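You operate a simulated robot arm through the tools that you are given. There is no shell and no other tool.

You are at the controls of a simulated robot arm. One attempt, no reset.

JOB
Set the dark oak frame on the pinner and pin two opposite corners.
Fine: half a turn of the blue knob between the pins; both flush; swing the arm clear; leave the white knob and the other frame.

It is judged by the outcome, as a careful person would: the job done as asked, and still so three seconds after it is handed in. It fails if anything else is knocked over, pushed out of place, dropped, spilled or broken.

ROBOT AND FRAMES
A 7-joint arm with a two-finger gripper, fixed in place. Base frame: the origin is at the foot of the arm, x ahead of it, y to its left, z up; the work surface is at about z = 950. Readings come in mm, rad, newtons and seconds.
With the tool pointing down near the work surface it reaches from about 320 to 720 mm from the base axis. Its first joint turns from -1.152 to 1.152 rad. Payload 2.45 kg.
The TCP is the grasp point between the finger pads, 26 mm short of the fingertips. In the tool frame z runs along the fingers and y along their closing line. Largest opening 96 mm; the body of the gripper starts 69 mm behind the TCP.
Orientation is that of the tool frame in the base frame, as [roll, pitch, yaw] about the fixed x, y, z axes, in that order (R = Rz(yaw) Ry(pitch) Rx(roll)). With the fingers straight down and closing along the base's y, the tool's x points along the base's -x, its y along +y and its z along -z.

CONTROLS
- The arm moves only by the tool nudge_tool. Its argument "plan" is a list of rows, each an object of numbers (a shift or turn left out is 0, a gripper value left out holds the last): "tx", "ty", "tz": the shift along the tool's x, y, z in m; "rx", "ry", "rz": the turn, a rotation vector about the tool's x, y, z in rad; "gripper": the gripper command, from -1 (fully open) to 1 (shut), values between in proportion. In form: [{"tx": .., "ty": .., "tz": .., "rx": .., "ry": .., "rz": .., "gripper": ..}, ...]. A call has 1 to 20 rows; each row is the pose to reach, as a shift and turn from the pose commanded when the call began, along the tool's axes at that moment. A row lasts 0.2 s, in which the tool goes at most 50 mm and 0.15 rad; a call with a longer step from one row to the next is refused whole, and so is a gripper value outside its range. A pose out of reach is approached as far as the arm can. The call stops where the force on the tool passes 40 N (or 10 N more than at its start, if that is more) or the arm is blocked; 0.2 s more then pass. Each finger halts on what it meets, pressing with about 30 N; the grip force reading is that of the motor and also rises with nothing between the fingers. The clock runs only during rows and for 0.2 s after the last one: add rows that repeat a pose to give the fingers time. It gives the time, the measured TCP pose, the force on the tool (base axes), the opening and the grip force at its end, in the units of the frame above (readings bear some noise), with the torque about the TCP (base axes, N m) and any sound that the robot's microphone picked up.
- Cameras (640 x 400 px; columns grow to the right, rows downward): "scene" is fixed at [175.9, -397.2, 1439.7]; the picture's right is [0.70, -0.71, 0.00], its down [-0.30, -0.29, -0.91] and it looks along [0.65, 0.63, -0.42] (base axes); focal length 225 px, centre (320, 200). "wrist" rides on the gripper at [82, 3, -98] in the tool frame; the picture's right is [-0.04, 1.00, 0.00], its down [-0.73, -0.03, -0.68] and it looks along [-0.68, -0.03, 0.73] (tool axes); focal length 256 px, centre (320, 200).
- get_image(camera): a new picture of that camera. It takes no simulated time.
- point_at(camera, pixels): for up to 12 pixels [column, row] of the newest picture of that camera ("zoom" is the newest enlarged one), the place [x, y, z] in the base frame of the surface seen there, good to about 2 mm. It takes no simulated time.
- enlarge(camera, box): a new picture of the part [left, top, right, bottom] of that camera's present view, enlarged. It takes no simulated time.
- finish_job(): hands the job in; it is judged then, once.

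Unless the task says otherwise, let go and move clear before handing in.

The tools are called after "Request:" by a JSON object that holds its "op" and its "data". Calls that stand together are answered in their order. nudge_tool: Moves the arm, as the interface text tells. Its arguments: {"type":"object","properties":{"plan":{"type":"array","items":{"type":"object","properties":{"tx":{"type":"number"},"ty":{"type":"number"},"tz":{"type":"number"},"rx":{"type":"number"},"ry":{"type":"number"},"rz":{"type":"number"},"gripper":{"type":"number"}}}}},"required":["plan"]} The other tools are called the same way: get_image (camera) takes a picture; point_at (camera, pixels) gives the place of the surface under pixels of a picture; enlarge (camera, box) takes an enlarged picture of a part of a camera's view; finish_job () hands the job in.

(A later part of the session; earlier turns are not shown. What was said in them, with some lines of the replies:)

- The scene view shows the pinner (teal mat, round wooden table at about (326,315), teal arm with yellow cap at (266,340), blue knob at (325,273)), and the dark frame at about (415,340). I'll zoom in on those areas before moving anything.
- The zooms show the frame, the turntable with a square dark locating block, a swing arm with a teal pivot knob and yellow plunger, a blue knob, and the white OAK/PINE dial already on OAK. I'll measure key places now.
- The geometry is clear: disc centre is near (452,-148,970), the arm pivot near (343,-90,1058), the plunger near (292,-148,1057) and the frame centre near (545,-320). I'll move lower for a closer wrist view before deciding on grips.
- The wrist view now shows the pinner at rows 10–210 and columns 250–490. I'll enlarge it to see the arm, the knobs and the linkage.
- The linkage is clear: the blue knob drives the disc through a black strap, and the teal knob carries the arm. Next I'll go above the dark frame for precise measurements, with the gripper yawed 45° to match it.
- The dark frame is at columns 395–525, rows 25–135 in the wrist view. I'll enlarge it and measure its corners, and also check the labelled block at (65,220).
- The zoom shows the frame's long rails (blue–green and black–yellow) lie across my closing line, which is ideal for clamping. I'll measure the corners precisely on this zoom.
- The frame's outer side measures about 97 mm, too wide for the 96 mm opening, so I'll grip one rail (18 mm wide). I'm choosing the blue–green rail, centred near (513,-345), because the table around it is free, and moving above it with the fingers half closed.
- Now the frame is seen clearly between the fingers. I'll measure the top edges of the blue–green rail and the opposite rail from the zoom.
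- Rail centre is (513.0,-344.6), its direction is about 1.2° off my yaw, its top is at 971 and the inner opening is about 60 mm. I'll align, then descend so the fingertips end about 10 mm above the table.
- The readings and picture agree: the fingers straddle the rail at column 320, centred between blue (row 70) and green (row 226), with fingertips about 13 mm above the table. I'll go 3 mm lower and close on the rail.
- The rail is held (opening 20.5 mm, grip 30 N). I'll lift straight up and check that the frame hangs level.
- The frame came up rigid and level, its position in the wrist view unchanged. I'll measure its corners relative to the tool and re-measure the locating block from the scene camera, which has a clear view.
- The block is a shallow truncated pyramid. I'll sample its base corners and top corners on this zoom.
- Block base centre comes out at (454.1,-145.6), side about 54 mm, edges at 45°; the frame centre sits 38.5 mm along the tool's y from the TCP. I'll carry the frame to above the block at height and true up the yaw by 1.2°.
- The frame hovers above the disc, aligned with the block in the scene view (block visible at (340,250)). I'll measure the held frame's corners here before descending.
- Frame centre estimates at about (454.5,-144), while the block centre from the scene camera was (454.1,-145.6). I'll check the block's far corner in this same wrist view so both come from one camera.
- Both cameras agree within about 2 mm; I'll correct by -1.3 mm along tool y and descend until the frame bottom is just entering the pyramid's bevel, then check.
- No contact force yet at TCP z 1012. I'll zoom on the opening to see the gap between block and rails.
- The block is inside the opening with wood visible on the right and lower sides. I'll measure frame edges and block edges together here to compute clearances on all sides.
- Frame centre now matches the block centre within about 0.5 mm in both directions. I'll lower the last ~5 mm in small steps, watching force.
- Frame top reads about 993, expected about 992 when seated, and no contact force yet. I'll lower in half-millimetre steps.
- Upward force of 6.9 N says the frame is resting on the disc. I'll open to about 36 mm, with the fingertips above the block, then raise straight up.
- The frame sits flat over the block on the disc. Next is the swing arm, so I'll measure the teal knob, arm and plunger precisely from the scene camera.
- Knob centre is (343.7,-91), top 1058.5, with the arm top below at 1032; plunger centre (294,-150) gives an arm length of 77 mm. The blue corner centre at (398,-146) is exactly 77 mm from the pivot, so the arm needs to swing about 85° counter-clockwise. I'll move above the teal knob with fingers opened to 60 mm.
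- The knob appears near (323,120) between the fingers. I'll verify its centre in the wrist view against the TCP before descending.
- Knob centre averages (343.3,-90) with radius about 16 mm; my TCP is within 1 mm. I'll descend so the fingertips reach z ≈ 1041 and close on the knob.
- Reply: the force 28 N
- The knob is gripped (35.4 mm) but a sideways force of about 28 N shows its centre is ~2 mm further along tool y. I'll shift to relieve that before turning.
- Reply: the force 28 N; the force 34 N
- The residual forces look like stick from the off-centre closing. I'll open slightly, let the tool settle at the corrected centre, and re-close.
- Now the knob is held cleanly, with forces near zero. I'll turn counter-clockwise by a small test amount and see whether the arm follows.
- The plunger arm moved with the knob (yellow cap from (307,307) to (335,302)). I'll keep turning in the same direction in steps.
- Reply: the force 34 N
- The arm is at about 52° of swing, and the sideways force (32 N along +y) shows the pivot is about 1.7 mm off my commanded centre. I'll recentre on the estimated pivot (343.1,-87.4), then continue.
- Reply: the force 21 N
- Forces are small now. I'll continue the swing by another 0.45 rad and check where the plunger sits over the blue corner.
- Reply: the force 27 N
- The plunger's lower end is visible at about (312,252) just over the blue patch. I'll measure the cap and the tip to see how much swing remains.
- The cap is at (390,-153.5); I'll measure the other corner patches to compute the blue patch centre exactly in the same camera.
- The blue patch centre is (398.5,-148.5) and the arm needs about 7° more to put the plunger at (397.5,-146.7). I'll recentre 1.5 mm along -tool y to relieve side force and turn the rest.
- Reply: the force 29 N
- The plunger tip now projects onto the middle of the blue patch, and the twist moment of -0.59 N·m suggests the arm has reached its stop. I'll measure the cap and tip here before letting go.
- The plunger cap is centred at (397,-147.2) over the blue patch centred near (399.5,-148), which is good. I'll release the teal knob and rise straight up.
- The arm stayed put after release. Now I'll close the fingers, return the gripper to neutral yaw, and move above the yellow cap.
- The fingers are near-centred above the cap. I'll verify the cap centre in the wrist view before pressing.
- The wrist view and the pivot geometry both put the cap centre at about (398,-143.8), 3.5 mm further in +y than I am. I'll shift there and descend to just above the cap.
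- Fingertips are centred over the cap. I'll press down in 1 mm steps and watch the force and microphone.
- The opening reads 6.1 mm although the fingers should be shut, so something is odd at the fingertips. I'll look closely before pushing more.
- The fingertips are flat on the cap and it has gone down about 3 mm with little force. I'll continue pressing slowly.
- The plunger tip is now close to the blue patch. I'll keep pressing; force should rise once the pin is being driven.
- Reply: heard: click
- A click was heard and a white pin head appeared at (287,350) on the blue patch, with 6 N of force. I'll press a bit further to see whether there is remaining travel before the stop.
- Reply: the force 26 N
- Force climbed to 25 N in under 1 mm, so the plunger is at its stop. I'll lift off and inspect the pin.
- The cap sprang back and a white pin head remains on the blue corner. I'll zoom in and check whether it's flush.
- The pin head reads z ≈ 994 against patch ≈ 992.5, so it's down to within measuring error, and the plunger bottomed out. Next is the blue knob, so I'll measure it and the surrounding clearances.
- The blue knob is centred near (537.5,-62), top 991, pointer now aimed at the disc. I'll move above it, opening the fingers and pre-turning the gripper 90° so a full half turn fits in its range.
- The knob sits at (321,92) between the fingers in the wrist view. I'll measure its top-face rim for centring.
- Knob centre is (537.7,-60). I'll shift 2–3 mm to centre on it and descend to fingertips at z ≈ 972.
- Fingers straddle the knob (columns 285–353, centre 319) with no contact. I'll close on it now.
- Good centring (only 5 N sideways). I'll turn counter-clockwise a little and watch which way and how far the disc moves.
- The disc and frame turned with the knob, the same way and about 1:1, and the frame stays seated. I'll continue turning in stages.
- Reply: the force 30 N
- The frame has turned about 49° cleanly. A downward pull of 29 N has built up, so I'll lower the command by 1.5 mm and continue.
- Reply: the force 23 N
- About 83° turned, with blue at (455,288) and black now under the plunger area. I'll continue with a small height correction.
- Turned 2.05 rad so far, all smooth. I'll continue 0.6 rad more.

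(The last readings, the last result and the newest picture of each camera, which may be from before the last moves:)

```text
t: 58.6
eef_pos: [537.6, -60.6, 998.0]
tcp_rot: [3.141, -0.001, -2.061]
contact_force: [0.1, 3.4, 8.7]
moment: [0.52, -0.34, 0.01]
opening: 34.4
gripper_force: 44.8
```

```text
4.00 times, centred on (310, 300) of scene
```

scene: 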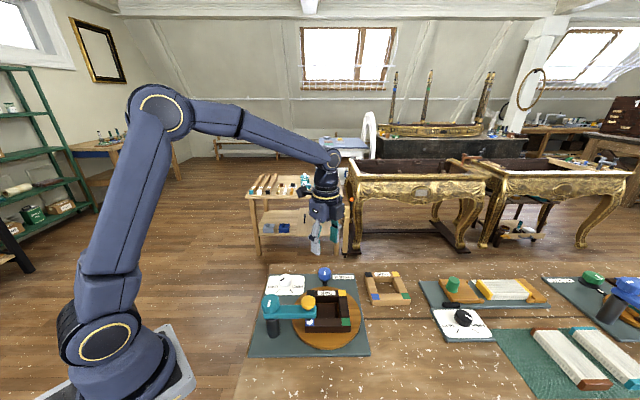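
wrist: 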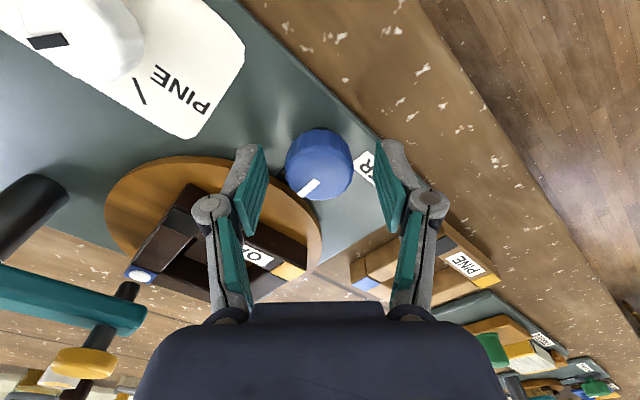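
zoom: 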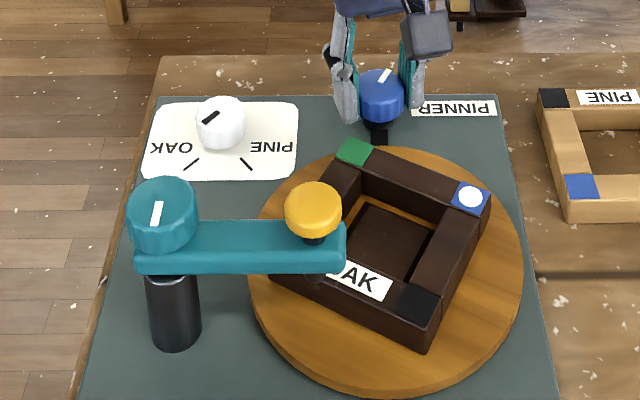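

Remaining turn is 0.49 rad. I'll finish the half turn.

Request:
{"op": "nudge_tool", "data": {"plan": [{"rz": -0.07}, {"rz": -0.14}, {"rz": -0.21}, {"rz": -0.28}, {"rz": -0.35}, {"rz": -0.42}, {"rz": -0.47}, {"rz": -0.491}, {"rz": -0.491}]}}

Request:
{"op": "enlarge", "data": {"camera": "scene", "box": [250, 250, 370, 350]}}

Request:
{"op": "enlarge", "data": {"camera": "scene", "box": [300, 285, 350, 325]}}

```text
t: 60.6
eef_pos: [539.6, -59.4, 997.6]
tcp_rot: [-3.14, 0.0, -1.57]
contact_force: [4.1, 5.1, 4.1]
moment: [0.05, 0.18, 0.03]
opening: 34.6
gripper_force: 44.9
```

```text
4.00 times, centred on (310, 300) of scene
```

zoom: 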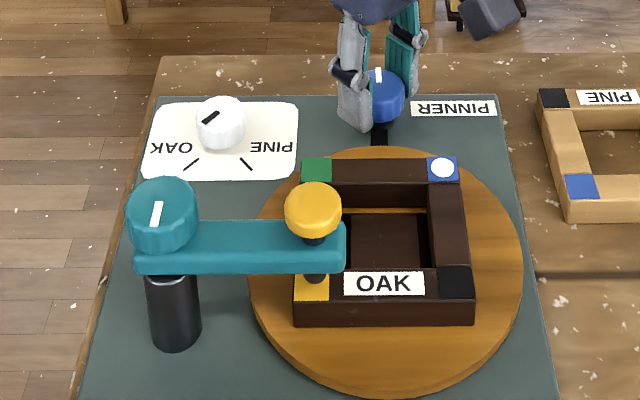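

```text
10.00 times, centred on (325, 305) of scene
```

zoom: 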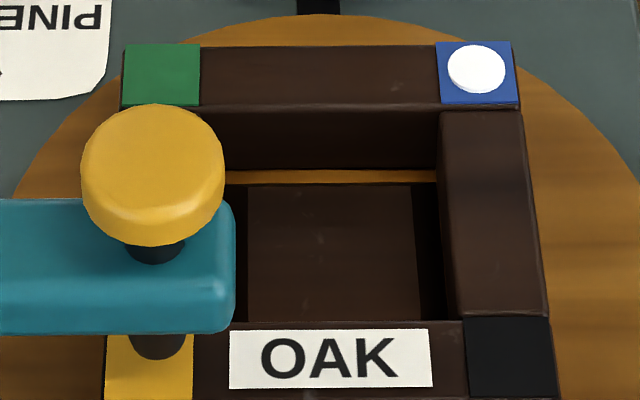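

The half turn is complete: the yellow corner is under the plunger and the pinned blue corner is at the far side. I'll release the blue knob and lift clear.

Request:
{"op": "nudge_tool", "data": {"plan": [{"gripper": 0.2}, {"gripper": 0.0}, {"gripper": -0.2}, {"gripper": -0.2}, {"gripper": -0.2}]}}

Request:
{"op": "nudge_tool", "data": {"plan": [{"tz": -0.02}, {"tz": -0.05}, {"tz": -0.09}, {"tz": -0.13}, {"tz": -0.165}, {"tz": -0.165}]}}

Request:
{"op": "enlarge", "data": {"camera": "scene", "box": [250, 250, 370, 350]}}

Request:
{"op": "enlarge", "data": {"camera": "scene", "box": [295, 290, 345, 335]}}

```text
t: 61.8
eef_pos: [537.3, -60.0, 998.0]
tcp_rot: [-3.14, -0.001, -1.573]
contact_force: [-1.4, -0.3, -0.3]
moment: [0.01, 0.0, -0.01]
opening: 57.7
gripper_force: 0.1
```

```text
t: 63.2
eef_pos: [537.4, -61.4, 1165.6]
tcp_rot: [3.141, 0.001, -1.571]
contact_force: [0.4, -0.3, 0.8]
moment: [0.01, 0.0, 0.0]
opening: 57.6
gripper_force: 0.2
```

```text
4.00 times, centred on (310, 300) of scene
```

zoom: 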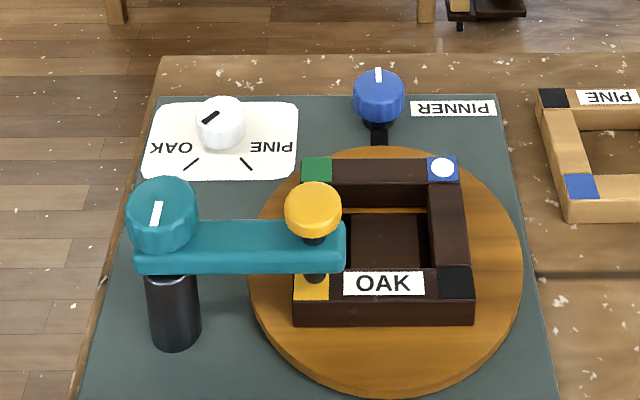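

```text
8.89 times, centred on (320, 312) of scene
```

zoom: 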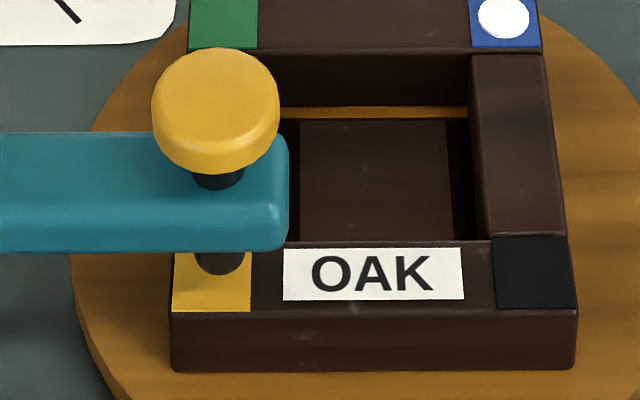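

The knob pointer now points away from the disc. Before pinning the second corner I'll check the first pin's head now that it's unobstructed.

Request:
{"op": "enlarge", "data": {"camera": "scene", "box": [335, 283, 359, 301]}}

Request:
{"op": "point_at", "data": {"camera": "zoom", "pixels": [[200, 180], [180, 170], [220, 190], [200, 200], [160, 140], [250, 140], [165, 215], [255, 225], [100, 200]]}}

Request:
{"op": "get_image", "data": {"camera": "wrist"}}

```text
16.00 times, centred on (347, 292) of scene
```

zoom: 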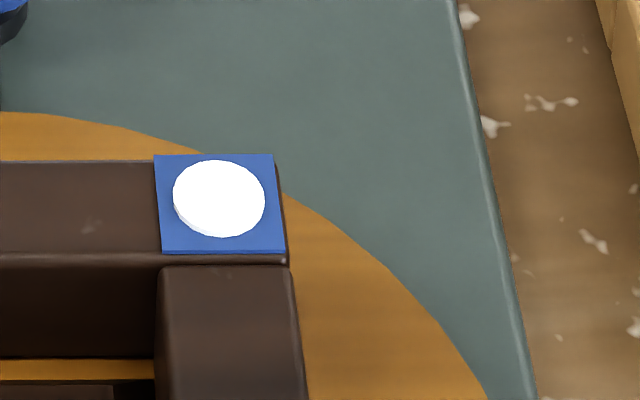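

```text
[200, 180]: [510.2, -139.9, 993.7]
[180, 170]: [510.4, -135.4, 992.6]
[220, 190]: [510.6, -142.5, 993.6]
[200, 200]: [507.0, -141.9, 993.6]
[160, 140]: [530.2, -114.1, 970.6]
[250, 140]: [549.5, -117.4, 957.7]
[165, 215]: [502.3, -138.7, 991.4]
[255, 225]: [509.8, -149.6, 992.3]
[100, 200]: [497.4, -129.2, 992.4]
```

```text
taken
```

wrist: 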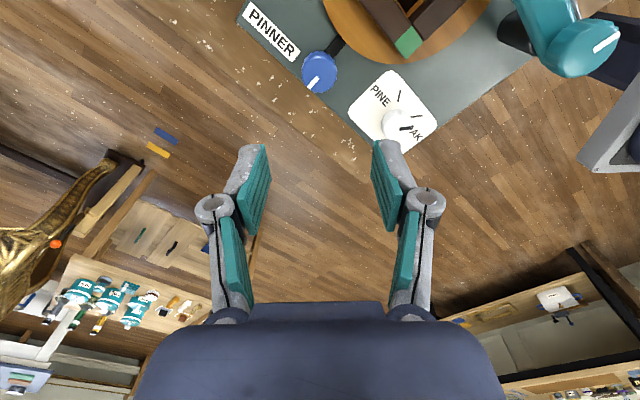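

The first pin's head looks flat on the blue patch (z ≈ 993.6 versus about 992.5 around it). Now I'll return to above the yellow cap with the fingers closed and neutral yaw.

Request:
{"op": "nudge_tool", "data": {"plan": [{"tx": 0.008, "ty": 0.013, "rz": 0.13, "gripper": 1.0}, {"tx": 0.016, "ty": 0.026, "rz": 0.26, "gripper": 1.0}, {"tx": 0.024, "ty": 0.04, "rz": 0.39}, {"tx": 0.032, "ty": 0.054, "rz": 0.52}, {"tx": 0.04, "ty": 0.068, "rz": 0.65}, {"tx": 0.048, "ty": 0.082, "rz": 0.78}, {"tx": 0.056, "ty": 0.096, "rz": 0.91}, {"tx": 0.064, "ty": 0.11, "rz": 1.04}, {"tx": 0.073, "ty": 0.124, "rz": 1.17}, {"tx": 0.0833, "ty": 0.1397, "rz": 1.3, "tz": 0.01}, {"tx": 0.0833, "ty": 0.1397, "rz": 1.43, "tz": 0.03}, {"tx": 0.0833, "ty": 0.1397, "rz": 1.5708, "tz": 0.055}, {"tx": 0.0833, "ty": 0.1397, "rz": 1.5708, "tz": 0.055}]}}

Request:
{"op": "enlarge", "data": {"camera": "wrist", "box": [264, 80, 392, 180]}}

Request:
{"op": "enlarge", "data": {"camera": "scene", "box": [280, 260, 350, 330]}}

```text
t: 66.0
eef_pos: [398.6, -143.3, 1108.4]
tcp_rot: [3.141, -0.001, 3.14]
contact_force: [-0.2, 0.2, 0.3]
moment: [0.0, 0.02, -0.03]
opening: 0.0
gripper_force: 28.3
```

```text
4.00 times, centred on (328, 130) of wrist
```

zoom: 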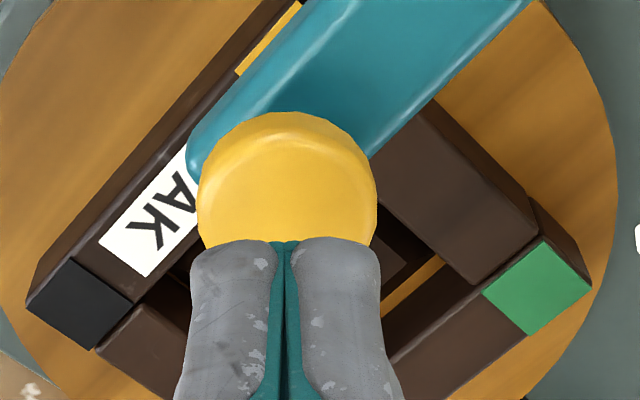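

```text
5.71 times, centred on (315, 295) of scene
```

zoom: 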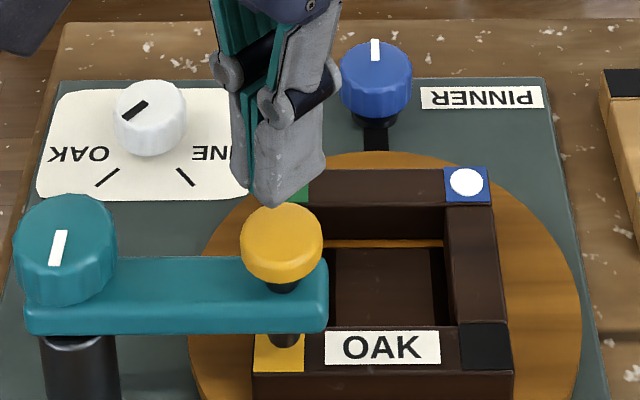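

Fingers are centred over the cap again. I'll press down in the same way as the first pin.

Request:
{"op": "nudge_tool", "data": {"plan": [{"tz": 0.01}, {"tz": 0.019}, {"tz": 0.023}, {"tz": 0.025}, {"tz": 0.026}, {"tz": 0.027}, {"tz": 0.028}, {"tz": 0.029}, {"tz": 0.03}, {"tz": 0.031}, {"tz": 0.032}, {"tz": 0.032}]}}

Request:
{"op": "nudge_tool", "data": {"plan": [{"tz": 0.001}, {"tz": 0.002}, {"tz": 0.003}, {"tz": 0.004}, {"tz": 0.004}]}}

Request:
{"op": "enlarge", "data": {"camera": "scene", "box": [280, 260, 350, 330]}}

```text
t: 68.6
eef_pos: [397.7, -144.3, 1077.1]
tcp_rot: [3.141, 0.0, 3.139]
contact_force: [-0.7, 0.8, 1.1]
moment: [0.01, 0.02, -0.02]
opening: 6.2
gripper_force: 29.1
```

```text
t: 69.8
eef_pos: [398.2, -143.2, 1073.3]
tcp_rot: [3.141, 0.0, 3.14]
contact_force: [-1.0, 0.7, 2.1]
moment: [0.01, 0.01, 0.03]
opening: 6.1
gripper_force: 29.2
heard: click
```

```text
5.71 times, centred on (315, 295) of scene
```

zoom: 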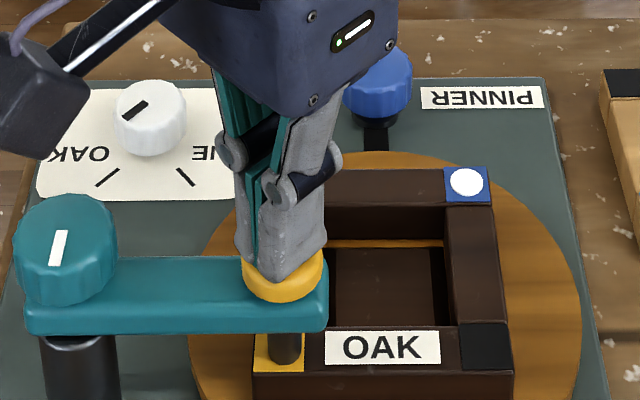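

A click was heard at z 1073. As with the first pin I'll press on to the hard stop.

Request:
{"op": "nudge_tool", "data": {"plan": [{"tz": 0.0005}, {"tz": 0.001}, {"tz": 0.0015}, {"tz": 0.0015}]}}

Request:
{"op": "nudge_tool", "data": {"plan": [{"tz": 0.0005}, {"tz": 0.001}, {"tz": 0.001}]}}

Request:
{"op": "enlarge", "data": {"camera": "scene", "box": [300, 300, 340, 335]}}

```text
t: 70.8
eef_pos: [399.1, -144.1, 1072.0]
tcp_rot: [-3.141, 0.001, -3.141]
contact_force: [-2.7, 3.5, 14.7]
moment: [0.08, 0.04, -0.05]
opening: 6.0
gripper_force: 28.0
```

```text
t: 71.6
eef_pos: [397.9, -143.3, 1070.9]
tcp_rot: [-3.139, 0.004, 3.141]
contact_force: [-1.1, 1.5, 36.7]
moment: [0.07, 0.13, -0.07]
opening: 5.9
gripper_force: 28.1
```

```text
11.43 times, centred on (320, 318) of scene
```

zoom: 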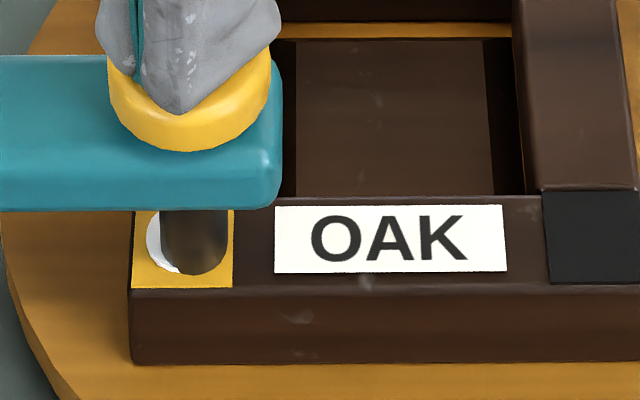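

The white pin head shows at the left of the tip on the yellow patch, with the plunger bottomed at 37 N. I'll lift off and inspect.

Request:
{"op": "nudge_tool", "data": {"plan": [{"tz": -0.003}, {"tz": -0.008}, {"tz": -0.016}, {"tz": -0.03}, {"tz": -0.05}, {"tz": -0.07}, {"tz": -0.095}, {"tz": -0.095}]}}

Request:
{"op": "enlarge", "data": {"camera": "scene", "box": [280, 260, 360, 340]}}

Request:
{"op": "enlarge", "data": {"camera": "scene", "box": [302, 310, 326, 328]}}

```text
t: 73.4
eef_pos: [396.4, -144.5, 1165.1]
tcp_rot: [-3.141, 0.001, 3.138]
contact_force: [0.1, -0.1, -0.3]
moment: [0.02, 0.02, -0.01]
opening: 0.2
gripper_force: 28.4
```

```text
5.00 times, centred on (320, 300) of scene
```

zoom: 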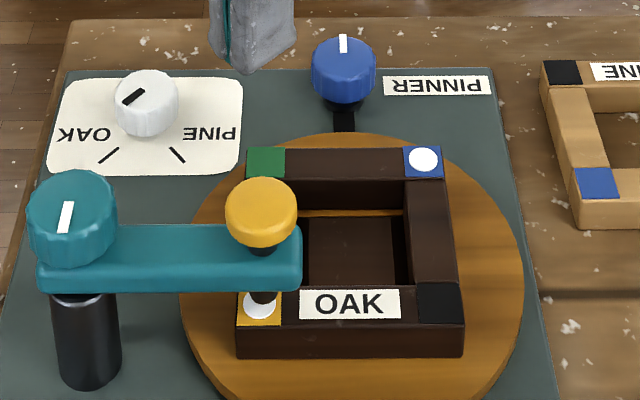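

```text
16.00 times, centred on (314, 319) of scene
```

zoom: 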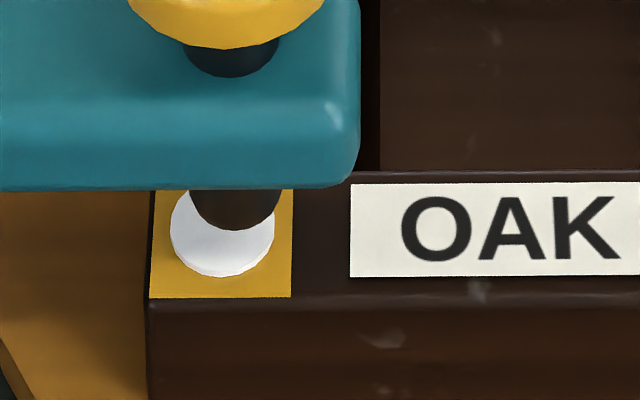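

Both pins are in and the cap sprang back. Now I'll swing the arm clear: first move above the teal knob with the gripper yawed as when I last let go of it.

Request:
{"op": "nudge_tool", "data": {"plan": [{"tx": 0.012, "ty": 0.013, "rz": -0.12, "gripper": -0.25}, {"tx": 0.024, "ty": 0.026, "rz": -0.24}, {"tx": 0.036, "ty": 0.039, "rz": -0.36}, {"tx": 0.048, "ty": 0.05, "rz": -0.48}, {"tx": 0.053, "ty": 0.0565, "rz": -0.6, "tz": 0.01}, {"tx": 0.053, "ty": 0.0565, "rz": -0.693, "tz": 0.03}, {"tx": 0.053, "ty": 0.0565, "rz": -0.693, "tz": 0.055}, {"tx": 0.053, "ty": 0.0565, "rz": -0.693, "tz": 0.055}]}}

Request:
{"op": "enlarge", "data": {"camera": "wrist", "box": [256, 60, 384, 160]}}

Request:
{"op": "enlarge", "data": {"camera": "scene", "box": [240, 240, 360, 350]}}

```text
t: 75.2
eef_pos: [344.9, -86.7, 1107.9]
tcp_rot: [-3.142, 0.001, -2.449]
contact_force: [-0.4, 0.2, 0.5]
moment: [0.02, 0.0, 0.03]
opening: 59.9
gripper_force: 0.1
```

```text
4.00 times, centred on (320, 110) of wrist
```

zoom: 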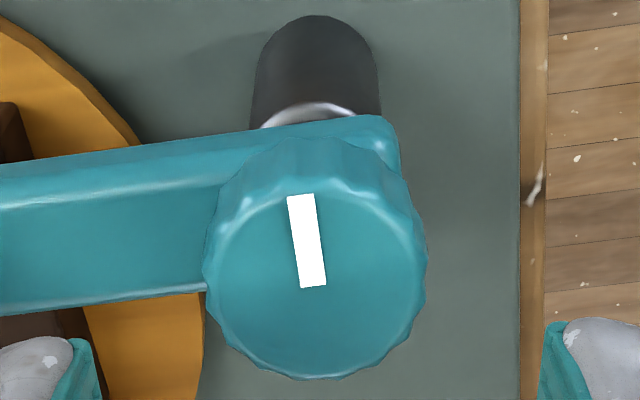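

```text
3.64 times, centred on (300, 295) of scene
```

zoom: 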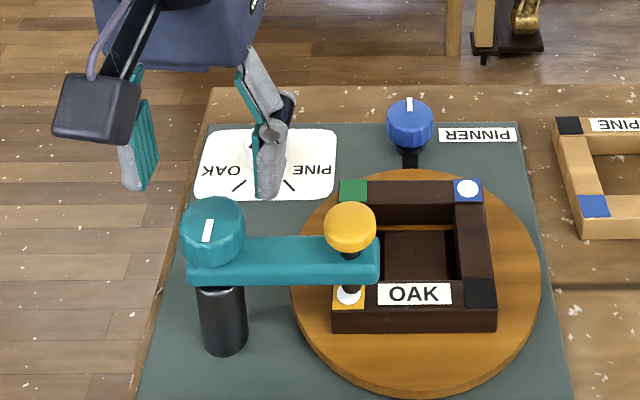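

The knob lies between the fingers (centre about (315,270) in the zoom). I'll descend to z ≈ 1068 and close on it.

Request:
{"op": "nudge_tool", "data": {"plan": [{"tx": 0.001, "tz": 0.018}, {"tx": 0.001, "tz": 0.033}, {"tx": 0.001, "tz": 0.04}, {"tx": 0.001, "tz": 0.04}]}}

Request:
{"op": "nudge_tool", "data": {"plan": [{"gripper": 0.1}, {"gripper": 0.22}, {"gripper": 0.4}, {"gripper": 0.4}, {"gripper": 0.4}]}}

```text
t: 76.2
eef_pos: [344.3, -86.3, 1069.4]
tcp_rot: [3.141, 0.0, -2.451]
contact_force: [-0.4, 0.8, -0.1]
moment: [-0.02, 0.01, 0.0]
opening: 60.0
gripper_force: 0.1
```

```text
t: 77.4
eef_pos: [345.1, -86.3, 1069.7]
tcp_rot: [-3.141, 0.0, -2.451]
contact_force: [4.7, -7.8, -1.6]
moment: [-0.27, -0.09, -0.01]
opening: 35.1
gripper_force: 45.1
```

Grip is clean, with side force around 9 N. I'll turn clockwise in stages to swing the arm back.

Request:
{"op": "nudge_tool", "data": {"plan": [{"rz": 0.06}, {"rz": 0.13}, {"rz": 0.2}, {"rz": 0.27}, {"rz": 0.34}, {"rz": 0.4}, {"rz": 0.4}]}}

Request:
{"op": "enlarge", "data": {"camera": "scene", "box": [240, 240, 360, 350]}}

```text
t: 79.0
eef_pos: [345.7, -87.9, 1070.2]
tcp_rot: [-3.139, 0.005, -2.852]
contact_force: [15.2, -8.1, 1.1]
moment: [-0.39, 0.06, 0.03]
opening: 35.3
gripper_force: 44.7
```

```text
3.64 times, centred on (300, 295) of scene
```

zoom: 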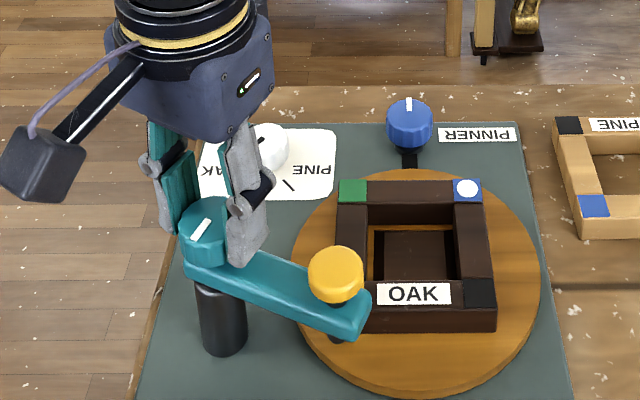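

The arm swings back as intended. I'll relieve the side force by about 1 mm and continue.

Request:
{"op": "nudge_tool", "data": {"plan": [{"tx": -0.001, "ty": -0.0008}, {"tx": -0.001, "ty": -0.0008, "rz": 0.07}, {"tx": -0.001, "ty": -0.0008, "rz": 0.14}, {"tx": -0.001, "ty": -0.0008, "rz": 0.21}, {"tx": -0.001, "ty": -0.0008, "rz": 0.28}, {"tx": -0.001, "ty": -0.0008, "rz": 0.35}, {"tx": -0.001, "ty": -0.0008, "rz": 0.42}, {"tx": -0.001, "ty": -0.0008, "rz": 0.49}, {"tx": -0.001, "ty": -0.0008, "rz": 0.55}, {"tx": -0.001, "ty": -0.0008, "rz": 0.55}]}}

Request:
{"op": "enlarge", "data": {"camera": "scene", "box": [240, 240, 360, 350]}}

```text
t: 81.2
eef_pos: [344.2, -88.4, 1070.1]
tcp_rot: [-3.141, 0.002, 2.882]
contact_force: [-6.2, -15.7, 21.5]
moment: [-0.31, 0.66, -0.03]
opening: 35.2
gripper_force: 44.7
```

```text
3.64 times, centred on (300, 295) of scene
```

zoom: 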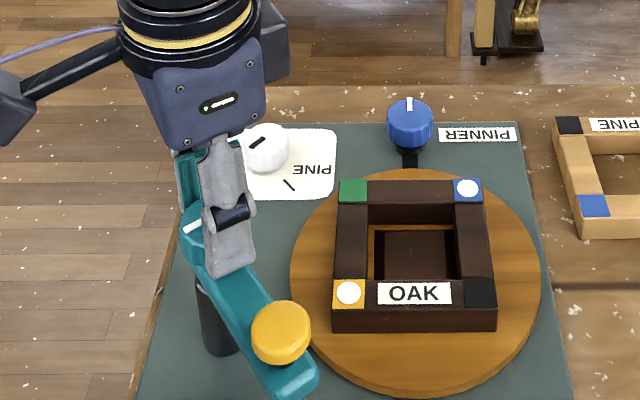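

Only about 30° remain. I'll relieve the residual side and vertical force and complete the swing back to the original parked angle.

Request:
{"op": "nudge_tool", "data": {"plan": [{"ty": -0.001, "tz": -0.0008}, {"ty": -0.0012, "tz": -0.0008, "rz": 0.07}, {"ty": -0.0012, "tz": -0.0008, "rz": 0.14}, {"ty": -0.0012, "tz": -0.0008, "rz": 0.21}, {"ty": -0.0012, "tz": -0.0008, "rz": 0.28}, {"ty": -0.0012, "tz": -0.0008, "rz": 0.35}, {"ty": -0.0012, "tz": -0.0008, "rz": 0.42}, {"ty": -0.0012, "tz": -0.0008, "rz": 0.48}, {"ty": -0.0012, "tz": -0.0008, "rz": 0.51}, {"ty": -0.0012, "tz": -0.0008, "rz": 0.51}]}}

Request:
{"op": "enlarge", "data": {"camera": "scene", "box": [240, 240, 360, 350]}}

```text
t: 83.4
eef_pos: [345.1, -89.8, 1068.0]
tcp_rot: [-3.139, 0.0, 2.372]
contact_force: [-5.8, -5.3, -22.5]
moment: [-0.15, 0.18, -0.09]
opening: 35.4
gripper_force: 44.4
```

```text
3.64 times, centred on (300, 295) of scene
```

zoom: 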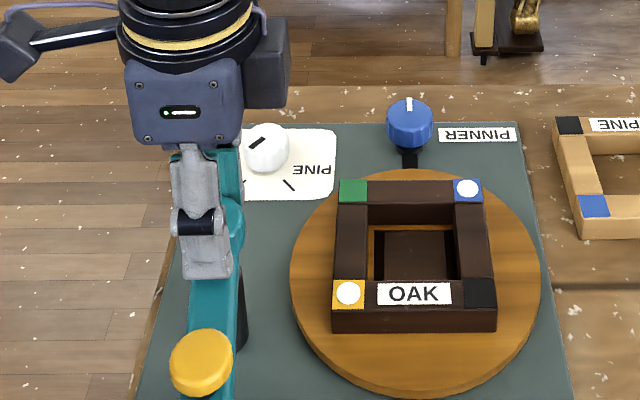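

The arm is back at its parked angle, and both white pins are fully visible on yellow and blue. I'll release the knob and lift well clear.

Request:
{"op": "nudge_tool", "data": {"plan": [{"gripper": 0.2}, {"gripper": 0.0}, {"gripper": -0.25}, {"gripper": -0.25}, {"gripper": -0.25}]}}

Request:
{"op": "nudge_tool", "data": {"plan": [{"tz": -0.02}, {"tz": -0.05}, {"tz": -0.09}, {"tz": -0.13}, {"tz": -0.17}, {"tz": -0.2}, {"tz": -0.2}]}}

Request:
{"op": "get_image", "data": {"camera": "scene"}}

Request:
{"op": "enlarge", "data": {"camera": "scene", "box": [300, 280, 356, 330]}}

Request:
{"op": "enlarge", "data": {"camera": "scene", "box": [240, 260, 380, 365]}}

```text
t: 84.6
eef_pos: [345.3, -90.2, 1070.2]
tcp_rot: [3.141, 0.0, 2.374]
contact_force: [0.1, 0.3, -0.7]
moment: [-0.01, -0.03, 0.01]
opening: 59.8
gripper_force: 0.0
```

```text
t: 86.2
eef_pos: [346.0, -87.9, 1273.0]
tcp_rot: [-3.14, 0.0, 2.373]
contact_force: [1.1, 0.5, 0.2]
moment: [-0.02, 0.01, 0.0]
opening: 59.9
gripper_force: 0.0
```

```text
taken
```

scene: 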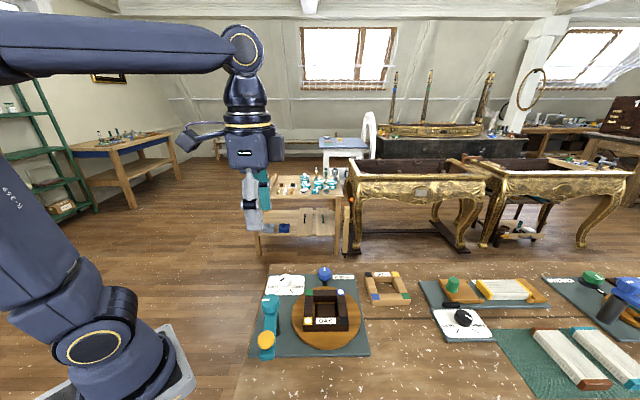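

```text
8.00 times, centred on (328, 305) of scene
```

zoom: 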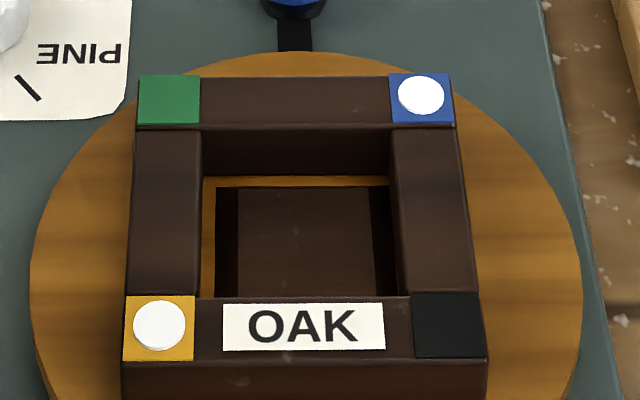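

```text
3.81 times, centred on (310, 312) of scene
```

zoom: 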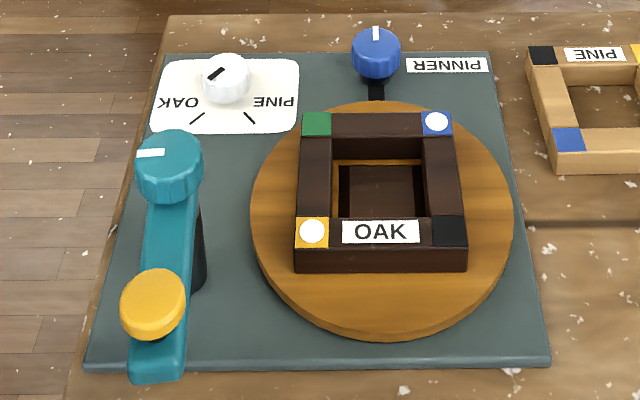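

The pinner matches the original layout with two white pins on opposite corners, arm parked, white knob unchanged. I'll verify flushness by measuring pin heads against their patches from both cameras.

Request:
{"op": "enlarge", "data": {"camera": "scene", "box": [311, 310, 331, 328]}}

Request:
{"op": "point_at", "data": {"camera": "zoom", "pixels": [[270, 170], [290, 180], [250, 180], [270, 200], [200, 120], [210, 230], [330, 230], [400, 240]]}}

Request:
{"op": "enlarge", "data": {"camera": "scene", "box": [343, 283, 363, 301]}}

Request:
{"op": "get_image", "data": {"camera": "wrist"}}

```text
16.00 times, centred on (321, 319) of scene
```

zoom: 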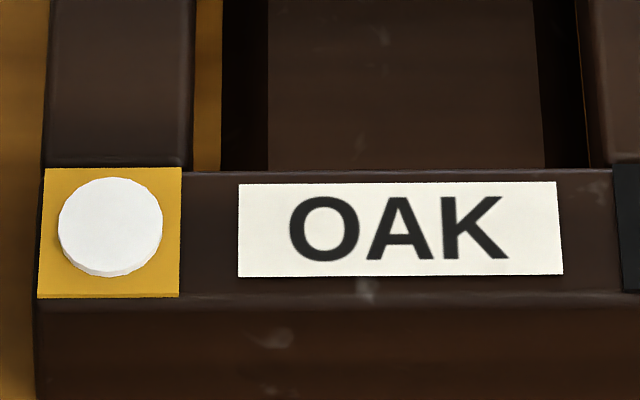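

```text
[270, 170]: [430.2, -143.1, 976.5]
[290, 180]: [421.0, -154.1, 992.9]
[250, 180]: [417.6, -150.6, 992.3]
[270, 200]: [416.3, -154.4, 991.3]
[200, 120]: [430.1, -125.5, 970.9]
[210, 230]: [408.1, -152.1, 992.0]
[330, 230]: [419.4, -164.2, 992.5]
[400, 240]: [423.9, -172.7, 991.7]
```

```text
16.00 times, centred on (353, 292) of scene
```

zoom: 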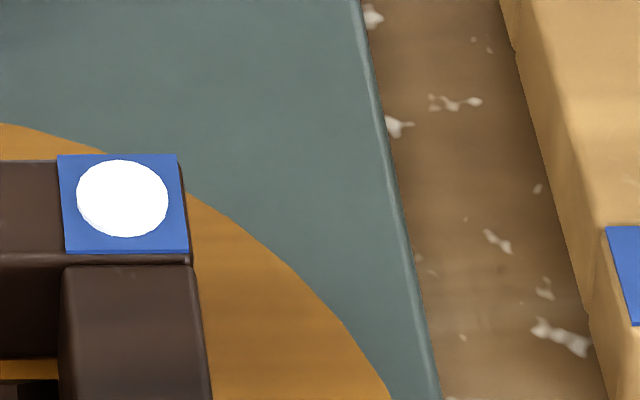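

```text
taken
```

wrist: 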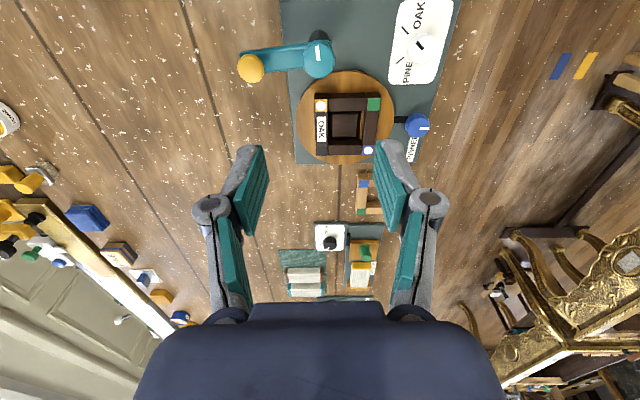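

The two heads look alike, thin discs lying on their patches. I'll do one direct height comparison of the heads and patches.

Request:
{"op": "point_at", "data": {"camera": "scene", "pixels": [[307.9, 320.6], [306.5, 320], [309, 321.5], [304.0, 324.5], [311, 324.5], [340.6, 291.9], [339.5, 292], [342, 292], [338, 294.9], [343.5, 295], [325, 320], [325, 292]]}}

Request:
{"op": "enlarge", "data": {"camera": "scene", "box": [360, 260, 560, 370]}}

```text
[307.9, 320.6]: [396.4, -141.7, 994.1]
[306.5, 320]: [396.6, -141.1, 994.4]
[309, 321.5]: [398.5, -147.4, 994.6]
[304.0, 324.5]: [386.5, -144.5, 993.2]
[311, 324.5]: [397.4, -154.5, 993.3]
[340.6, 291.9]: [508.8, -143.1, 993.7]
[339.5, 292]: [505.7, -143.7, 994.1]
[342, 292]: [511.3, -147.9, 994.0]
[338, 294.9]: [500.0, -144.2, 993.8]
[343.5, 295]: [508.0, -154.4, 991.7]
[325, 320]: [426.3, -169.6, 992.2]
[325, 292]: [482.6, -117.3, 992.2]
```

```text
3.20 times, centred on (460, 315) of scene
```

zoom: 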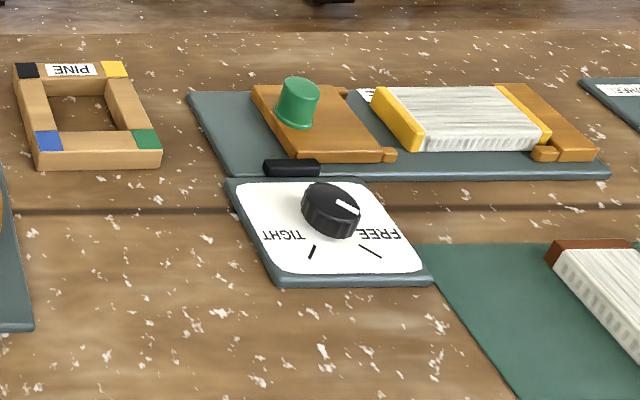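

Both pin heads read about 994.1 against patches at 993, the same on each corner, so both are pressed down equally against the plunger's stop. The pine frame, white knob and other tools are where they started, the plunger arm is parked clear, and the gripper is open and well above everything, so I'm handing in the job.

Request:
{"op": "finish_job", "data": {}}

```text
The job is handed in.
```

The dark oak frame is on the pinner, pinned at the blue and yellow corners, which are opposite each other. I've handed the job in; no verdict has come back.

- **Pins:** I pressed each one until the plunger hit its stop, and each gave a click. Both heads read about 1 mm above the corner patches. They look like thin discs lying flat, and that gap is within the roughly 2 mm measuring error, so I judged them flush.
- **Blue knob:** I gave it one half turn counter-clockwise between the two pins. The disc followed it one-to-one.
- **Plunger arm:** It is swung back to where it was parked at the start.
- **Left alone:** The white knob still points to OAK. The pine frame and everything else look unmoved in the last pictures.

The gripper is open and well above the work.
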